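You operate a simulated robot arm through the tools that you are given. There is no shell and no other tool. Be economical: measure what you need, move in short steps, check, and stop when the job is done.

Carry out the task below with a simulated robot arm. There is one attempt and no reset: what you move stays moved.

TASK
Put the box that says "magnets" from the packing bench top on top of the square brown carton and the box marked "latches" on the grey sprocket.

It is judged by the outcome, as a careful person would: the job done as asked, and still so three seconds after it is handed in. It fails if anything else is knocked over, pushed out of place, dropped, spilled or broken.

THE ROBOT
A 7-joint arm with a two-finger parallel gripper, fixed in place. Base frame: the origin is at the foot of the arm, x ahead of it, y to its left, z up; the work surface is at about z = 0. Lengths are in m, angles in rad, forces in N, time in s.
With the tool pointing down near the work surface it reaches from about 0.24 to 0.62 m from the base axis. Its first joint turns from -1.152 to 1.152 rad. Payload 2.6 kg.
Tool frame: the origin (TCP) lies between the finger pads and is the grasp point; the fingertips stand 0.03 m ahead of it; z points along the fingers, y is the line along which they close. The gripper opens to 0.094 m. The fingers are 0.028 m wide and 0.01 m thick; the gripper's body (0.05 by 0.096 m) begins 0.055 m behind the TCP.
Orientation is that of the tool frame in the base frame, as a unit quaternion [x, y, z, w]. With the fingers straight down and closing along the base's y, the tool's x points along the base's -x, its y along +y and its z along -z.

THE INTERFACE
- The arm moves only by the tool step_arm. Its argument "steps" is a list that holds one entry, the list of rows, each a list of 5 numbers: the closure in counts, from 0 (fully open) to 255 (shut), then the shift along the tool's x, y, z in units of 200 mm (1.0 is 200 mm), then the turn about the tool's z in units of 180 degrees (1.0 is 180 degrees). In form: [[[fingers, x, y, z, yaw], ...]]. A call has 1 to 12 rows; each row is the pose to reach, as a shift and turn from the pose commanded when the call began, along the tool's axes at that moment. A call with a number of a shift or a turn outside -1 to 1 is refused whole. A row lasts 0.2 s, in which the tool goes at most 0.05 m and 0.15 rad; a call with a longer step from one row to the next is refused whole, and so is a gripper value outside its range. A pose out of reach is approached as far as the arm can. The call stops where the force on the tool passes 40 N (or 10 N more than at its start, if that is more) or the arm is blocked; 0.2 s more then pass. The fingers move at their own pace (about 0.072 m/s each) and stop on an object; they squeeze with about 23 N. The grip force told is the motor's: it shows also when the fingers shut on nothing. Time passes only in rows, and 0.2 s behind the last, so rows that repeat a pose let the fingers close. It gives the time, the measured TCP pose, the force on the tool (base axes), the opening and the grip force at its end, in the units of the frame above (readings bear some noise).
- Cameras (640 x 400 px; columns grow to the right, rows downward): "scene" is fixed at [0.0142, 0.4202, 0.5593]; the picture's right is [-0.92, -0.38, 0.00], its down [-0.24, 0.57, -0.79] and it looks along [0.30, -0.73, -0.62] (base axes); focal length 367 px, centre (320, 200). "wrist" rides on the gripper at [-0.037, 0, -0.058] in the tool frame; the picture's right is [0.00, -1.00, 0.00], its down [0.97, 0.00, -0.24] and it looks along [0.24, 0.00, 0.97] (tool axes); focal length 218 px, centre (320, 200).
- grab_frame(camera): a new picture of that camera. No time passes.
- measure_at(camera, pixels): for up to 12 pixels [column, row] of the newest picture of that camera ("zoom" is the newest enlarged one), the place [x, y, z] in the base frame of the surface seen there, good to about 0.003 m. No time passes.
- close_up(camera, box): a new picture of the part [left, top, right, bottom] of that camera's present view, enlarged. No time passes.
- job_done(): hands the job in; it is judged then, once.

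Work in short steps. Measure before you move; look again where a grasp or a placing could have gone wrong, and mend it. You have 60 turns and 26 pictures in all, the two below and enlarged ones among them. Open the gripper and draw the arm clear of the work before you hand the job in, unless the task says otherwise; then end with one line.

The tools are called by a JSON object that holds its "api" and its "payload". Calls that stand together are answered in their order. step_arm: Moves the arm, as the interface text tells. Its arguments: {"type":"object","properties":{"steps":{"type":"array","items":{"type":"array","items":{"type":"array","items":{"type":"number"}}}}},"required":["steps"]} The other tools are called the same way: grab_frame (camera) takes a picture; measure_at (camera, pixels) gives the place of the surface under pixels of a picture; close_up (camera, box) takes an enlarged picture of a part of a camera's view; job_done () hands the job in.

At the start:

```text
time_s: 0.0
tcp_pos: [0.3289, -0.0964, 0.302]
orientation: [0.0, 1.0, 0.001, 0.0]
contact_force: [0.6, -0.2, -0.8]
width: 0.0939
finger_force: 0.0
```

scene: 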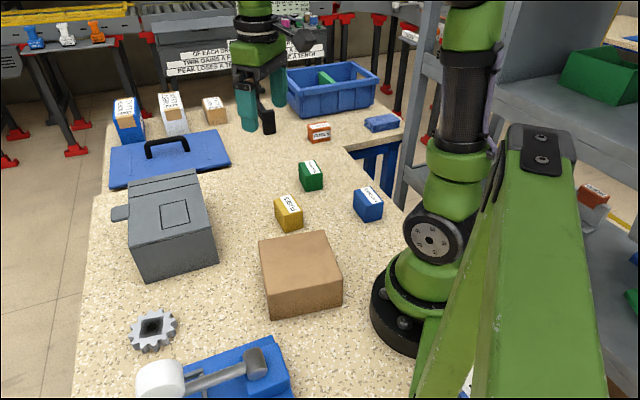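
wrist: 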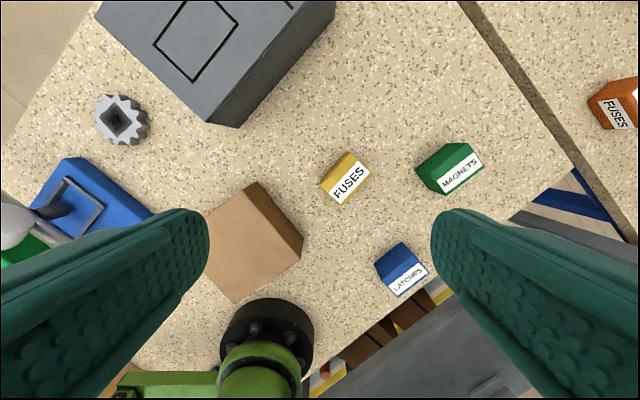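

The green box (wrist 450,168) reads MAGNETS and the blue one (400,270) LATCHES. I'll enlarge to confirm and measure.

{"api": "close_up", "payload": {"camera": "wrist", "box": [300, 120, 500, 310]}}

{"api": "measure_at", "payload": {"camera": "wrist", "pixels": [[417, 165], [457, 143], [477, 150], [441, 184], [443, 194], [483, 160], [440, 160], [375, 265], [403, 243], [421, 260], [388, 284], [398, 297]]}}

{"api": "measure_at", "payload": {"camera": "wrist", "pixels": [[257, 183], [303, 237], [235, 302], [205, 230], [250, 245], [119, 119], [95, 115], [145, 125], [119, 97], [125, 143], [119, 105], [400, 260]]}}

{"api": "measure_at", "payload": {"camera": "scene", "pixels": [[259, 240], [324, 231], [342, 277], [268, 296], [298, 262], [152, 327], [135, 328], [170, 325], [150, 315], [152, 343], [310, 168], [368, 200]]}}

```text
2.11 times, centred on (400, 215) of wrist
```

zoom: 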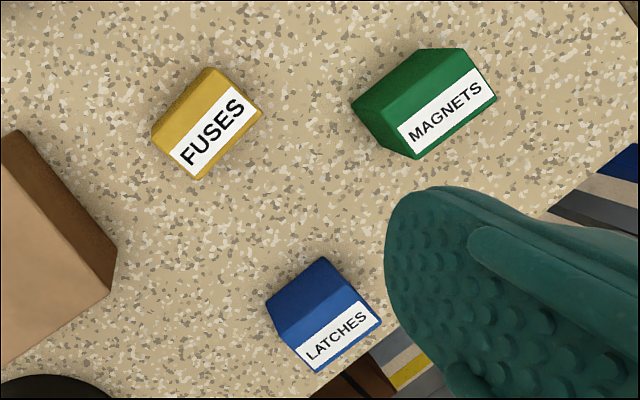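

```text
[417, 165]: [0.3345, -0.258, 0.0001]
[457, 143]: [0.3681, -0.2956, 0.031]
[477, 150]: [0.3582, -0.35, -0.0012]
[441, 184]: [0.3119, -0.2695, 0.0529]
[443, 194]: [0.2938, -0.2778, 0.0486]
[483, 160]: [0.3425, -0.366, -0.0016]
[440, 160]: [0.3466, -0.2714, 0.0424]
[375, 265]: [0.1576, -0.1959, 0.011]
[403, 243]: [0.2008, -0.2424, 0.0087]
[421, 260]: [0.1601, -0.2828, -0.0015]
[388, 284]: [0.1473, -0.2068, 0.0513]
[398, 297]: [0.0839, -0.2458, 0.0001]
```

```text
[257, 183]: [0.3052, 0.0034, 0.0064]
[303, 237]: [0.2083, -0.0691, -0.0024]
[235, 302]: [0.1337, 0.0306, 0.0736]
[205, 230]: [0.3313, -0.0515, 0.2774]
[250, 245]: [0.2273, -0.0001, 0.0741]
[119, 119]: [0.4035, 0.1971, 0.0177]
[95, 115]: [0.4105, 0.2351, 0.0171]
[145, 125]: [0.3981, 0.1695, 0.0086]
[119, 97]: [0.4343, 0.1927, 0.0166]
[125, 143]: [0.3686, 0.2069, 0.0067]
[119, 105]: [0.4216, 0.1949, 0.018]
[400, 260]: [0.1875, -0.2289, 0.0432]
```

```text
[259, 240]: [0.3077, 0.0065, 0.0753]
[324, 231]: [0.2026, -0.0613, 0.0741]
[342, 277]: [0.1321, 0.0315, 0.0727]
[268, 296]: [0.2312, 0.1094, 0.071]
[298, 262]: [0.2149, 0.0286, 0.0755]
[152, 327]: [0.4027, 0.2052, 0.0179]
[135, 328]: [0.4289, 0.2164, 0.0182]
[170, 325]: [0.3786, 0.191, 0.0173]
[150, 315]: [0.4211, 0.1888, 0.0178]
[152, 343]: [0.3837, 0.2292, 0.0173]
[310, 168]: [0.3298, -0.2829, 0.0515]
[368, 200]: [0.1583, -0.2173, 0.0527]
```

I'll enlarge the scene view to get exact corners of the box tops.

{"api": "close_up", "payload": {"camera": "scene", "box": [260, 140, 400, 240]}}

{"api": "close_up", "payload": {"camera": "scene", "box": [80, 280, 240, 380]}}

```text
4.00 times, centred on (330, 190) of scene
```

zoom: 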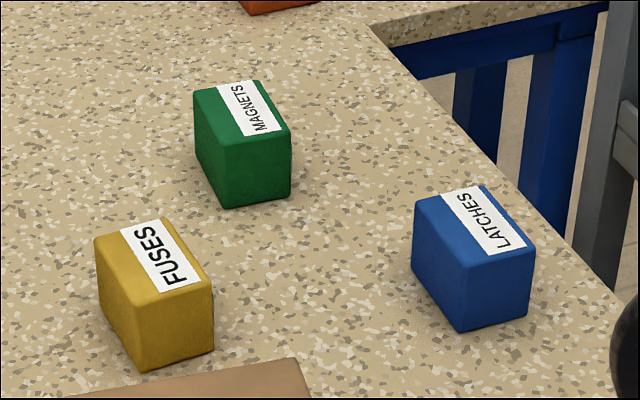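

```text
4.00 times, centred on (160, 330) of scene
```

zoom: 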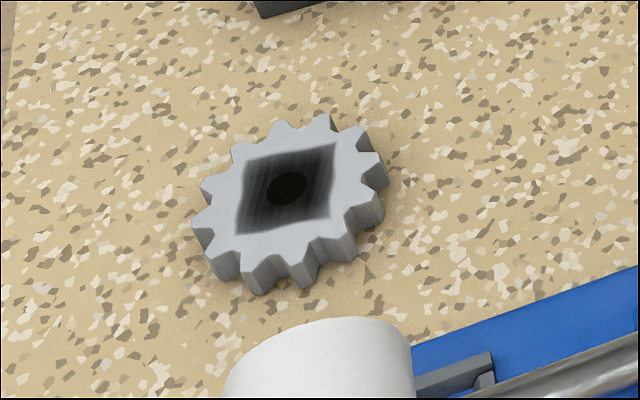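

Tops are clear: measure their corners slightly inset, and the sprocket's rim and dark middle.

{"api": "measure_at", "payload": {"camera": "scene", "pixels": [[309.5, 163.5], [323.5, 161], [331.5, 172], [317.5, 174], [320, 168], [364.5, 190], [379.5, 187], [392, 201], [377, 204], [378, 195], [332, 190], [393, 218]]}}

{"api": "measure_at", "payload": {"camera": "zoom", "pixels": [[288, 188], [310, 170], [265, 210], [320, 150], [245, 225], [322, 118], [375, 158], [195, 225], [260, 285], [355, 245], [210, 185], [325, 335]]}}

```text
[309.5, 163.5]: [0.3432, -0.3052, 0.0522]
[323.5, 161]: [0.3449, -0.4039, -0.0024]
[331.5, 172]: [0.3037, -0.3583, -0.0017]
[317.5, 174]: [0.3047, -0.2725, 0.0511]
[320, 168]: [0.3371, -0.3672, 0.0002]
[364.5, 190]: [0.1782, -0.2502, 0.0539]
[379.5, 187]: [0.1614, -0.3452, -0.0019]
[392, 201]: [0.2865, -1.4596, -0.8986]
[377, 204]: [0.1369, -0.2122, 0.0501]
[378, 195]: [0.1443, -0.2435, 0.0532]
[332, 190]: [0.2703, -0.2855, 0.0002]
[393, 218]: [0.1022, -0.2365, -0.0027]
```

```text
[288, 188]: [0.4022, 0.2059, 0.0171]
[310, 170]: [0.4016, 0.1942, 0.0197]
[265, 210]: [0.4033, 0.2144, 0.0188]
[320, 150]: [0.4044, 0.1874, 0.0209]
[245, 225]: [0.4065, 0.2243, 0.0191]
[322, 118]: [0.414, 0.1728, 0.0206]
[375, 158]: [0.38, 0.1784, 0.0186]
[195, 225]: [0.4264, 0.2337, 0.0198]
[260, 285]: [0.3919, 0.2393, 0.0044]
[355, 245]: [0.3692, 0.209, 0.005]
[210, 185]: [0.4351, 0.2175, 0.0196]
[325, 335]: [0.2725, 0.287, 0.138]
```

The crop was centred at 330 with width 160, so my offsets were 10 px off; re-measure the corners.

{"api": "measure_at", "payload": {"camera": "scene", "pixels": [[299.5, 163.5], [313.5, 161], [321, 172], [307.5, 174], [310.5, 167.5], [355, 190], [369, 187.5], [382, 200.5], [367, 203.5], [368, 195], [308, 190], [322, 187]]}}

{"api": "measure_at", "payload": {"camera": "wrist", "pixels": [[427, 172], [472, 145], [480, 158], [445, 190], [460, 168], [380, 265], [416, 260], [425, 271], [402, 293], [405, 278], [390, 265], [345, 175]]}}

```text
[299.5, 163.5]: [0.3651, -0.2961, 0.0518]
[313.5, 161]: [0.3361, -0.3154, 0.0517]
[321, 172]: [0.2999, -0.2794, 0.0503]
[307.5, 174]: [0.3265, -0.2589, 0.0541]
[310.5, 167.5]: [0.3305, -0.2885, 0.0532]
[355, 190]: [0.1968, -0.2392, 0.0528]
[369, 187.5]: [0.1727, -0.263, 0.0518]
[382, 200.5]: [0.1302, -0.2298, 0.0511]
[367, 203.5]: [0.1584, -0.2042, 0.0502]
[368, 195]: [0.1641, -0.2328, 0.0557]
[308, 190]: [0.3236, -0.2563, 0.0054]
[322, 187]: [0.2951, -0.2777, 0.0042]
```

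```text
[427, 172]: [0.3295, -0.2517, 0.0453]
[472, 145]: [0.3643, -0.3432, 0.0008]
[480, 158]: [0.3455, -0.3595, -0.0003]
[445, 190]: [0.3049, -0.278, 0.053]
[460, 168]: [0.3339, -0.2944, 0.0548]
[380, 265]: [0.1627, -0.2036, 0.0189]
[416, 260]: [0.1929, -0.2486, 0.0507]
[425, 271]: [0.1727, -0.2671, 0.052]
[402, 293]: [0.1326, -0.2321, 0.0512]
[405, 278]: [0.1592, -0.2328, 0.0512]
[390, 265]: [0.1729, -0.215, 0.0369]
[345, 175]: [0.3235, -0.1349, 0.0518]
```

Magnets centre ≈ (0.332,-0.288), short side ≈41°; latches centre ≈ (0.165,-0.234), short side ≈45°. I move above the magnets box, turning so the fingers close across its short side.

{"api": "step_arm", "payload": {"steps": [[[0, -0.002, -0.16, 0.08, 0.045], [0, -0.005, -0.32, 0.17, 0.09], [0, -0.007, -0.48, 0.25, 0.135], [0, -0.01, -0.64, 0.33, 0.18], [0, -0.012, -0.8, 0.42, 0.225], [0, -0.015, -0.957, 0.5, 0.272], [0, -0.015, -0.957, 0.5, 0.272]]]}}

{"api": "grab_frame", "payload": {"camera": "wrist"}}

```text
time_s: 1.6
tcp_pos: [0.3321, -0.2884, 0.201]
orientation: [0.415, 0.91, 0.0, 0.0]
contact_force: [-0.2, 0.3, -0.9]
width: 0.0941
finger_force: 0.1
```

```text
20 pictures are left
```

wrist: 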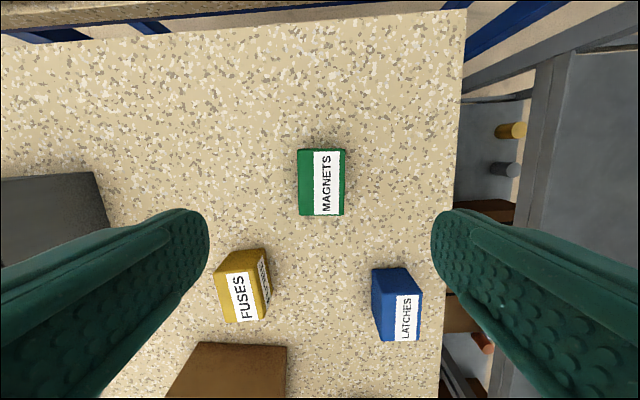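

The box is aligned in the picture (edges at columns ~298 and ~345). Measure its top and the latches' top.

{"api": "measure_at", "payload": {"camera": "wrist", "pixels": [[300, 155], [343, 153], [343, 212], [301, 212], [322, 183], [377, 292], [408, 270], [418, 338], [384, 338], [400, 300]]}}

```text
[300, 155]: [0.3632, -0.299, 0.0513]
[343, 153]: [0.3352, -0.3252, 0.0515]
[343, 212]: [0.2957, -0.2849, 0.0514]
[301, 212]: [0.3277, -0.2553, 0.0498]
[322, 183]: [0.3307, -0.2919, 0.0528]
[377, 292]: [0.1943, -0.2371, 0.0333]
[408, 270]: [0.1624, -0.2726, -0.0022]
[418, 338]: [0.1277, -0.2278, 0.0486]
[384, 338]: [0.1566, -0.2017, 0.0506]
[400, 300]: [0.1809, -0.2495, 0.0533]
```

Centre ≈ (0.3305,-0.291), 3 mm off the tool axis. Descend to z ≈ 0.036 and close.

{"api": "step_arm", "payload": {"steps": [[[0, -0.005, -0.015, 0.2, 0], [0, -0.005, -0.015, 0.42, 0], [0, -0.005, -0.015, 0.62, 0], [0, -0.005, -0.015, 0.76, 0], [0, -0.005, -0.015, 0.825, 0], [255, -0.005, -0.015, 0.825, 0], [255, -0.005, -0.015, 0.825, 0], [255, -0.005, -0.015, 0.825, 0], [255, -0.005, -0.015, 0.825, 0]]]}}

```text
time_s: 3.6
tcp_pos: [0.332, -0.2905, 0.0366]
orientation: [0.415, 0.91, -0.001, -0.001]
contact_force: [-0.4, -0.4, -0.2]
width: 0.0499
finger_force: 22.8
```

Gripped at 0.050 m with 22.8 N. Lift and check.

{"api": "step_arm", "payload": {"steps": [[[255, 0, 0, -0.1, 0], [255, 0, 0, -0.3, 0], [255, 0, 0, -0.5, 0], [255, 0, 0, -0.7, 0], [255, 0, 0, -0.8, 0], [255, 0, 0, -0.8, 0]]]}}

{"api": "grab_frame", "payload": {"camera": "wrist"}}

{"api": "close_up", "payload": {"camera": "scene", "box": [200, 60, 400, 240]}}

```text
time_s: 5.0
tcp_pos: [0.3311, -0.2912, 0.1968]
orientation: [0.415, 0.91, 0.0, 0.0]
contact_force: [-0.2, -0.6, -1.0]
width: 0.0498
finger_force: 23.1
```

```text
19 pictures are left
```

wrist: 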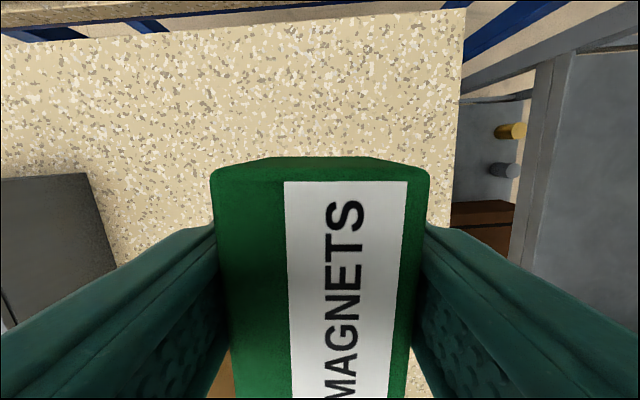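

```text
2.22 times, centred on (300, 150) of scene
```

zoom: 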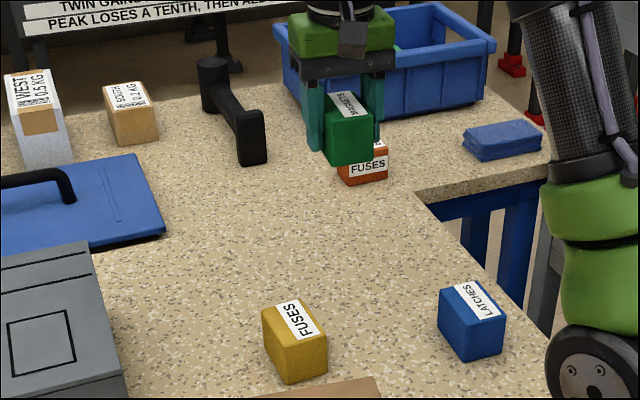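

Held cleanly. Carry toward the carton at height in two calls.

{"api": "step_arm", "payload": {"steps": [[[255, 0.15, 0.0675, 0, 0], [255, 0.3, 0.135, 0, 0], [255, 0.45, 0.2025, 0, 0], [255, 0.6, 0.27, 0, 0], [255, 0.75, 0.3375, 0, 0]]]}}

{"api": "step_arm", "payload": {"steps": [[[255, 0.15, 0.0675, 0, 0.01], [255, 0.3, 0.135, 0, 0.02], [255, 0.45, 0.2025, 0, 0.033], [255, 0.6, 0.27, 0, 0.033], [255, 0.75, 0.3375, 0, 0.033], [255, 0.75, 0.3375, 0, 0.033]]]}}

{"api": "grab_frame", "payload": {"camera": "scene"}}

```text
time_s: 6.2
tcp_pos: [0.282, -0.1336, 0.1963]
orientation: [0.415, 0.91, -0.001, 0.001]
contact_force: [-0.8, -0.4, -0.9]
width: 0.0499
finger_force: 23.0
```

```text
time_s: 7.6
tcp_pos: [0.2344, 0.0254, 0.1961]
orientation: [0.461, 0.887, 0.0, 0.0]
contact_force: [0.7, -0.3, -2.1]
width: 0.0499
finger_force: 23.1
```

```text
17 pictures are left
```

scene: 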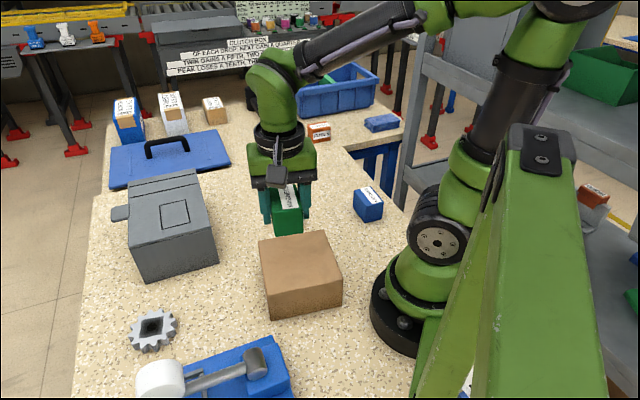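

Over the carton. Descend slowly to just at contact (TCP ≈ 0.111).

{"api": "step_arm", "payload": {"steps": [[[255, 0, 0, 0.15, 0], [255, 0, 0, 0.3, 0], [255, 0, 0, 0.38, 0], [255, 0, 0, 0.405, 0], [255, 0, 0, 0.415, 0], [255, 0, 0, 0.42, 0]]]}}

{"api": "close_up", "payload": {"camera": "scene", "box": [220, 160, 380, 330]}}

```text
time_s: 9.0
tcp_pos: [0.236, 0.0239, 0.113]
orientation: [0.461, 0.887, 0.0, 0.0]
contact_force: [0.4, -0.9, -0.8]
width: 0.0497
finger_force: 22.8
```

```text
2.35 times, centred on (300, 245) of scene
```

zoom: 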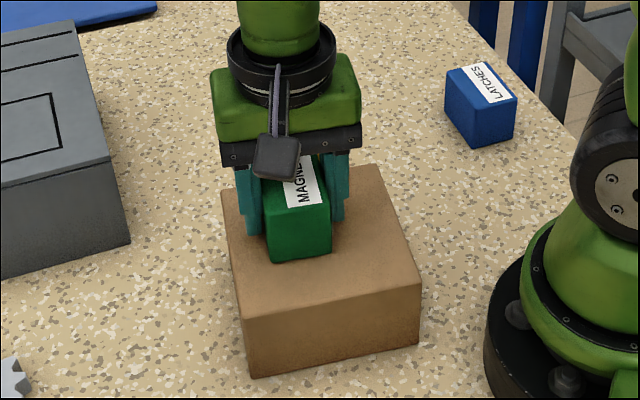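

Well within the top. Lower millimetre by millimetre to feel contact.

{"api": "step_arm", "payload": {"steps": [[[255, 0, 0, 0.005, 0], [255, 0, 0, 0.01, 0], [255, 0, 0, 0.01, 0]]]}}

```text
time_s: 9.8
tcp_pos: [0.2357, 0.0246, 0.1119]
orientation: [0.461, 0.887, 0.002, 0.0]
contact_force: [-6.6, -3.5, 20.1]
width: 0.05
finger_force: 23.5
```

Contact felt (20 N). Ease off slightly, open, and rise.

{"api": "step_arm", "payload": {"steps": [[[255, 0, 0, -0.003, 0], [120, 0, 0, -0.003, 0], [60, 0, 0, -0.003, 0], [0, 0, 0, -0.003, 0], [0, 0, 0, -0.003, 0], [0, 0, 0, -0.1, 0], [0, 0, 0, -0.3, 0], [0, 0, 0, -0.5, 0], [0, 0, 0, -0.6, 0]]]}}

{"api": "grab_frame", "payload": {"camera": "wrist"}}

```text
time_s: 11.8
tcp_pos: [0.2341, 0.0239, 0.2337]
orientation: [0.461, 0.887, 0.0, 0.0]
contact_force: [0.8, 0.7, 0.3]
width: 0.0942
finger_force: 0.1
```

```text
15 pictures are left
```

wrist: 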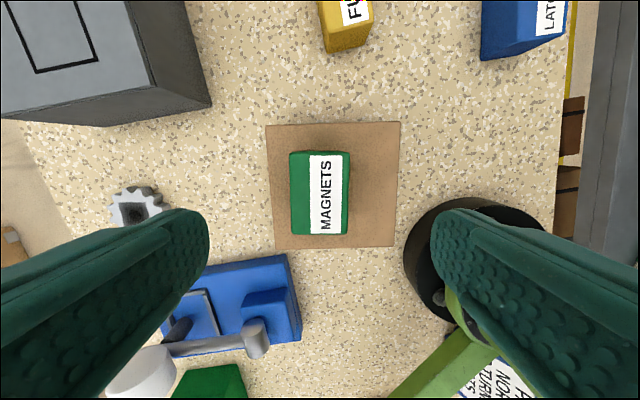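

Magnets sit flat in the middle of the carton. Now travel around to above the latches box.

{"api": "step_arm", "payload": {"steps": [[[0, -0.174, -0.055, 0, 0], [0, -0.348, -0.11, 0, 0], [0, -0.522, -0.165, 0, 0], [0, -0.696, -0.22, 0, 0], [0, -0.87, -0.275, 0, 0]]]}}

{"api": "step_arm", "payload": {"steps": [[[0, 0.003, -0.19, 0.03, -0.014], [0, 0.008, -0.38, 0.08, -0.028], [0, 0.012, -0.57, 0.12, -0.042], [0, 0.016, -0.752, 0.15, -0.0556], [0, 0.016, -0.752, 0.15, -0.0556]]]}}

{"api": "grab_frame", "payload": {"camera": "wrist"}}

```text
time_s: 13.0
tcp_pos: [0.2889, -0.151, 0.2307]
orientation: [0.459, 0.888, 0.0, 0.0]
contact_force: [0.1, 0.1, 0.0]
width: 0.0941
finger_force: 0.1
```

```text
time_s: 14.2
tcp_pos: [0.1646, -0.2354, 0.2013]
orientation: [0.381, 0.924, 0.0, 0.0]
contact_force: [-0.5, -0.4, -1.0]
width: 0.0941
finger_force: 0.0
```

```text
14 pictures are left
```

wrist: 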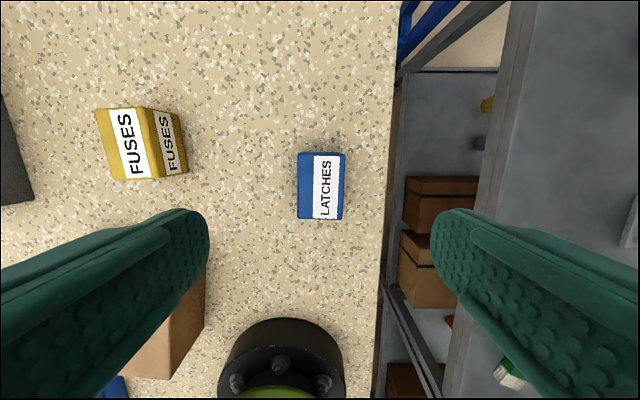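

Aligned within ~2°. Measure the centre.

{"api": "measure_at", "payload": {"camera": "wrist", "pixels": [[302, 157], [341, 157], [340, 215], [300, 215]]}}

{"api": "measure_at", "payload": {"camera": "scene", "pixels": [[137, 280], [218, 262], [201, 200], [130, 240], [215, 230], [160, 375], [140, 366], [185, 370], [170, 360], [255, 352]]}}

```text
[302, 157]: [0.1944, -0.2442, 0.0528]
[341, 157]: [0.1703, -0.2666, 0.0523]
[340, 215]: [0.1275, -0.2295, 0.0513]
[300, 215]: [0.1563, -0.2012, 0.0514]
```

```text
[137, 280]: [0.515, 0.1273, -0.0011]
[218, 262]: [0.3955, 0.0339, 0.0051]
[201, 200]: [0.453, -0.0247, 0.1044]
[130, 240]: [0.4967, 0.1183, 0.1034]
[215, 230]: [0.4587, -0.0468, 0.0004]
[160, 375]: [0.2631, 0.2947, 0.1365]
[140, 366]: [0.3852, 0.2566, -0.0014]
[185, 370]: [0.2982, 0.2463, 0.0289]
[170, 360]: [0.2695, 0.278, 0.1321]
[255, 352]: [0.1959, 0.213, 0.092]
```

Before descending, check the shelf upright beside the bench for clearance.

{"api": "measure_at", "payload": {"camera": "wrist", "pixels": [[485, 180], [500, 60], [395, 150], [400, 300], [420, 40], [450, 130], [430, 350], [600, 150]]}}

```text
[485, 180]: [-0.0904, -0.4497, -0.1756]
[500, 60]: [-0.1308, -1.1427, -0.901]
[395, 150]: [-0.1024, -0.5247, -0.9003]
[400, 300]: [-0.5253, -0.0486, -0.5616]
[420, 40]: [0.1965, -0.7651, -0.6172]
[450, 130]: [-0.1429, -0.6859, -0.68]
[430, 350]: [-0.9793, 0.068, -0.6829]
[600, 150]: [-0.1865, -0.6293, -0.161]
```

All far away. Descend and grip the latches box.

{"api": "step_arm", "payload": {"steps": [[[0, 0.009, -0.009, 0.2, 0], [0, 0.009, -0.009, 0.42, 0], [0, 0.009, -0.009, 0.62, 0], [0, 0.009, -0.009, 0.76, 0], [0, 0.009, -0.009, 0.825, 0], [255, 0.009, -0.009, 0.825, 0], [255, 0.009, -0.009, 0.825, 0], [255, 0.009, -0.009, 0.825, 0], [255, 0.009, -0.009, 0.825, 0]]]}}

{"api": "step_arm", "payload": {"steps": [[[255, 0, 0, -0.1, 0], [255, 0, 0, -0.3, 0], [255, 0, 0, -0.5, 0], [255, 0, 0, -0.7, 0], [255, 0, 0, -0.9, 0], [255, 0, 0, -0.9, 0]]]}}

{"api": "grab_frame", "payload": {"camera": "wrist"}}

```text
time_s: 16.2
tcp_pos: [0.1617, -0.2333, 0.0352]
orientation: [0.382, 0.924, -0.001, 0.0]
contact_force: [0.7, 0.5, -0.2]
width: 0.0498
finger_force: 23.3
```

```text
time_s: 17.6
tcp_pos: [0.1625, -0.2333, 0.2152]
orientation: [0.382, 0.924, 0.0, 0.0]
contact_force: [0.4, 0.5, -1.3]
width: 0.0499
finger_force: 22.7
```

```text
13 pictures are left
```

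wrist: 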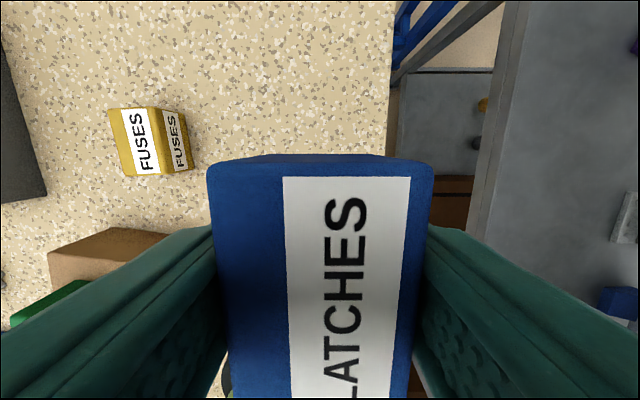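

Latches held firmly. Carry to above the sprocket (0.403, 0.205) in three calls at height, turning en route.

{"api": "step_arm", "payload": {"steps": [[[255, 0.058, 0.2, 0, 0], [255, 0.116, 0.4, 0, 0], [255, 0.174, 0.6, 0, 0], [255, 0.232, 0.8, 0, 0]]]}}

{"api": "step_arm", "payload": {"steps": [[[255, 0.058, 0.2, 0, 0], [255, 0.116, 0.4, 0, 0], [255, 0.174, 0.6, 0, 0], [255, 0.232, 0.8, 0, 0]]]}}

{"api": "step_arm", "payload": {"steps": [[[255, 0.04, 0.133, 0, -0.042], [255, 0.08, 0.267, 0, -0.084], [255, 0.116, 0.4, 0, -0.126], [255, 0.155, 0.533, 0, -0.168], [255, 0.19, 0.667, 0, -0.21], [255, 0.232, 0.8, 0, -0.25], [255, 0.232, 0.8, 0, -0.25]]]}}

{"api": "grab_frame", "payload": {"camera": "scene"}}

```text
time_s: 18.6
tcp_pos: [0.2437, -0.0873, 0.2158]
orientation: [0.382, 0.924, 0.0, 0.0]
contact_force: [0.9, 0.7, -1.0]
width: 0.0499
finger_force: 23.0
```

```text
time_s: 19.6
tcp_pos: [0.3208, 0.0584, 0.2158]
orientation: [0.382, 0.924, 0.0, 0.001]
contact_force: [-0.4, 0.1, -1.1]
width: 0.0497
finger_force: 23.1
```

```text
time_s: 21.2
tcp_pos: [0.4014, 0.2063, 0.2161]
orientation: [-0.002, 1.0, 0.0, 0.0]
contact_force: [0.0, 0.1, -0.2]
width: 0.0497
finger_force: 22.9
```

```text
12 pictures are left
```

scene: 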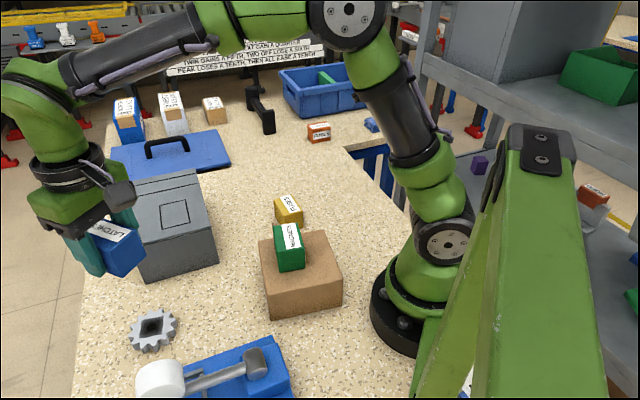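

Over the sprocket. Descend to just above it and look.

{"api": "step_arm", "payload": {"steps": [[[255, -0.005, -0.005, 0.2, 0], [255, -0.005, -0.005, 0.4, 0], [255, -0.005, -0.005, 0.58, 0], [255, -0.005, -0.005, 0.7, 0], [255, -0.005, -0.005, 0.775, 0], [255, -0.005, -0.005, 0.775, 0]]]}}

{"api": "close_up", "payload": {"camera": "scene", "box": [60, 230, 260, 390]}}

```text
time_s: 22.6
tcp_pos: [0.4023, 0.203, 0.0606]
orientation: [-0.001, 1.0, 0.0, 0.0]
contact_force: [-0.6, 1.2, -0.8]
width: 0.0497
finger_force: 22.7
```

```text
2.50 times, centred on (160, 310) of scene
```

zoom: 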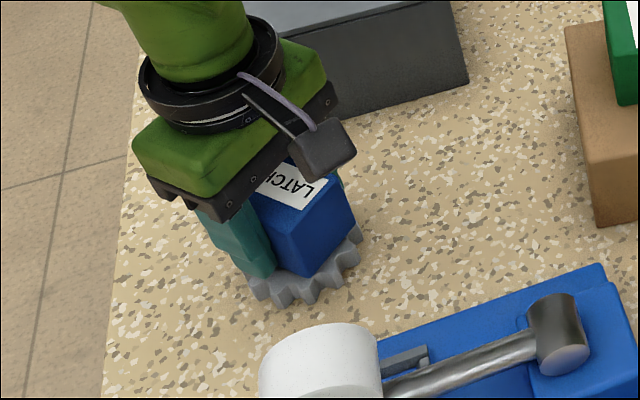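

Centred over the sprocket. Lower in millimetres toward contact.

{"api": "step_arm", "payload": {"steps": [[[255, 0, 0, 0.01, 0], [255, 0, 0, 0.015, 0], [255, 0, 0, 0.02, 0], [255, 0, 0, 0.02, 0]]]}}

```text
time_s: 23.6
tcp_pos: [0.4029, 0.2035, 0.0579]
orientation: [-0.001, 1.0, -0.001, 0.0]
contact_force: [0.3, 0.2, -0.1]
width: 0.0498
finger_force: 22.7
```

{"api": "step_arm", "payload": {"steps": [[[255, 0, 0, 0.005, 0], [255, 0, 0, 0.01, 0], [255, 0, 0, 0.01, 0]]]}}

```text
time_s: 24.4
tcp_pos: [0.4044, 0.2019, 0.0551]
orientation: [-0.002, 1.0, 0.0, -0.001]
contact_force: [-0.7, 0.3, -0.1]
width: 0.05
finger_force: 23.3
```

No contact yet; two more millimetres.

{"api": "step_arm", "payload": {"steps": [[[255, 0, 0, 0.005, 0], [255, 0, 0, 0.01, 0], [255, 0, 0, 0.01, 0]]]}}

```text
time_s: 25.2
tcp_pos: [0.4043, 0.2042, 0.0535]
orientation: [-0.001, 1.0, 0.0, 0.0]
contact_force: [-1.4, -1.4, 3.7]
width: 0.0498
finger_force: 22.8
```

Light contact (3.7 N). Open and rise.

{"api": "step_arm", "payload": {"steps": [[[200, 0, 0, 0, 0], [120, 0, 0, 0, 0], [60, 0, 0, 0, 0], [0, 0, 0, 0, 0], [0, 0, 0, 0, 0], [0, 0, 0, -0.1, 0], [0, 0, 0, -0.3, 0], [0, 0, 0, -0.5, 0], [0, 0, 0, -0.7, 0], [0, 0, 0, -0.9, 0]]]}}

{"api": "step_arm", "payload": {"steps": [[[0, 0.02, -0.2, -0.05, 0], [0, 0.04, -0.4, -0.1, 0], [0, 0.06, -0.6, -0.1, 0], [0, 0.08, -0.8, -0.1, 0], [0, 0.08, -0.8, -0.1, 0]]]}}

{"api": "grab_frame", "payload": {"camera": "scene"}}

{"api": "close_up", "payload": {"camera": "scene", "box": [60, 230, 260, 390]}}

```text
time_s: 27.4
tcp_pos: [0.4047, 0.2049, 0.2336]
orientation: [-0.001, 1.0, 0.0, -0.001]
contact_force: [-0.1, -0.7, -0.2]
width: 0.0941
finger_force: 0.0
```

```text
time_s: 28.6
tcp_pos: [0.3879, 0.0456, 0.2551]
orientation: [0.0, 1.0, -0.001, 0.0]
contact_force: [-0.8, 0.1, -0.4]
width: 0.0938
finger_force: 0.0
```

```text
10 pictures are left
```

scene: 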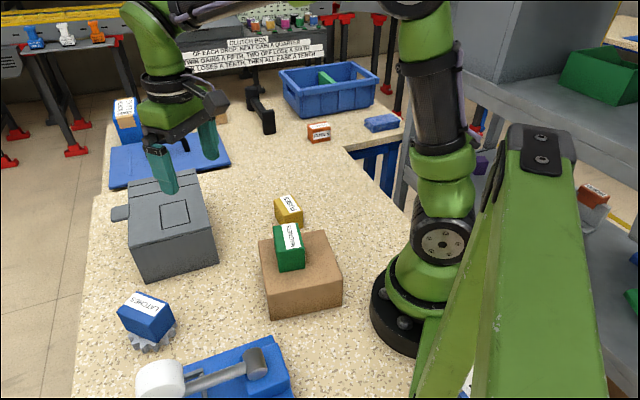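

```text
2.50 times, centred on (160, 310) of scene
```

zoom: 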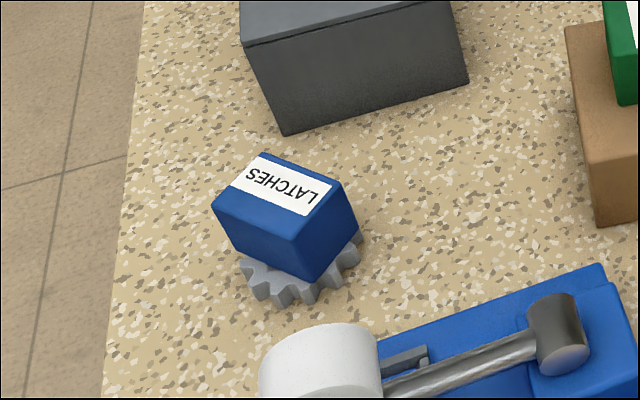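

Both look right; verify the latches box is level and centred.

{"api": "measure_at", "payload": {"camera": "zoom", "pixels": [[218, 203], [262, 157], [338, 183], [300, 234], [275, 195], [253, 270], [355, 255]]}}

```text
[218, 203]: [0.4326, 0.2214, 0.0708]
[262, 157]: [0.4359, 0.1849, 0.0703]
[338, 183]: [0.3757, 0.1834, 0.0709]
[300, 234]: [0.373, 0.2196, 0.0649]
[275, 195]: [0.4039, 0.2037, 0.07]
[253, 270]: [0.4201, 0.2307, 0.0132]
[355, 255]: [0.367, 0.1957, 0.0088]
```

The box is level at z ≈ 0.07 and centred at about (0.404, 0.203) on the sprocket. The arm is clear and the gripper is open.

{"api": "job_done", "payload": {}}

```text
The job is handed in.
```

The "magnets" box is on top of the square brown carton and the "latches" box is on the grey sprocket; in the last pictures both were resting in place and nothing else had moved.
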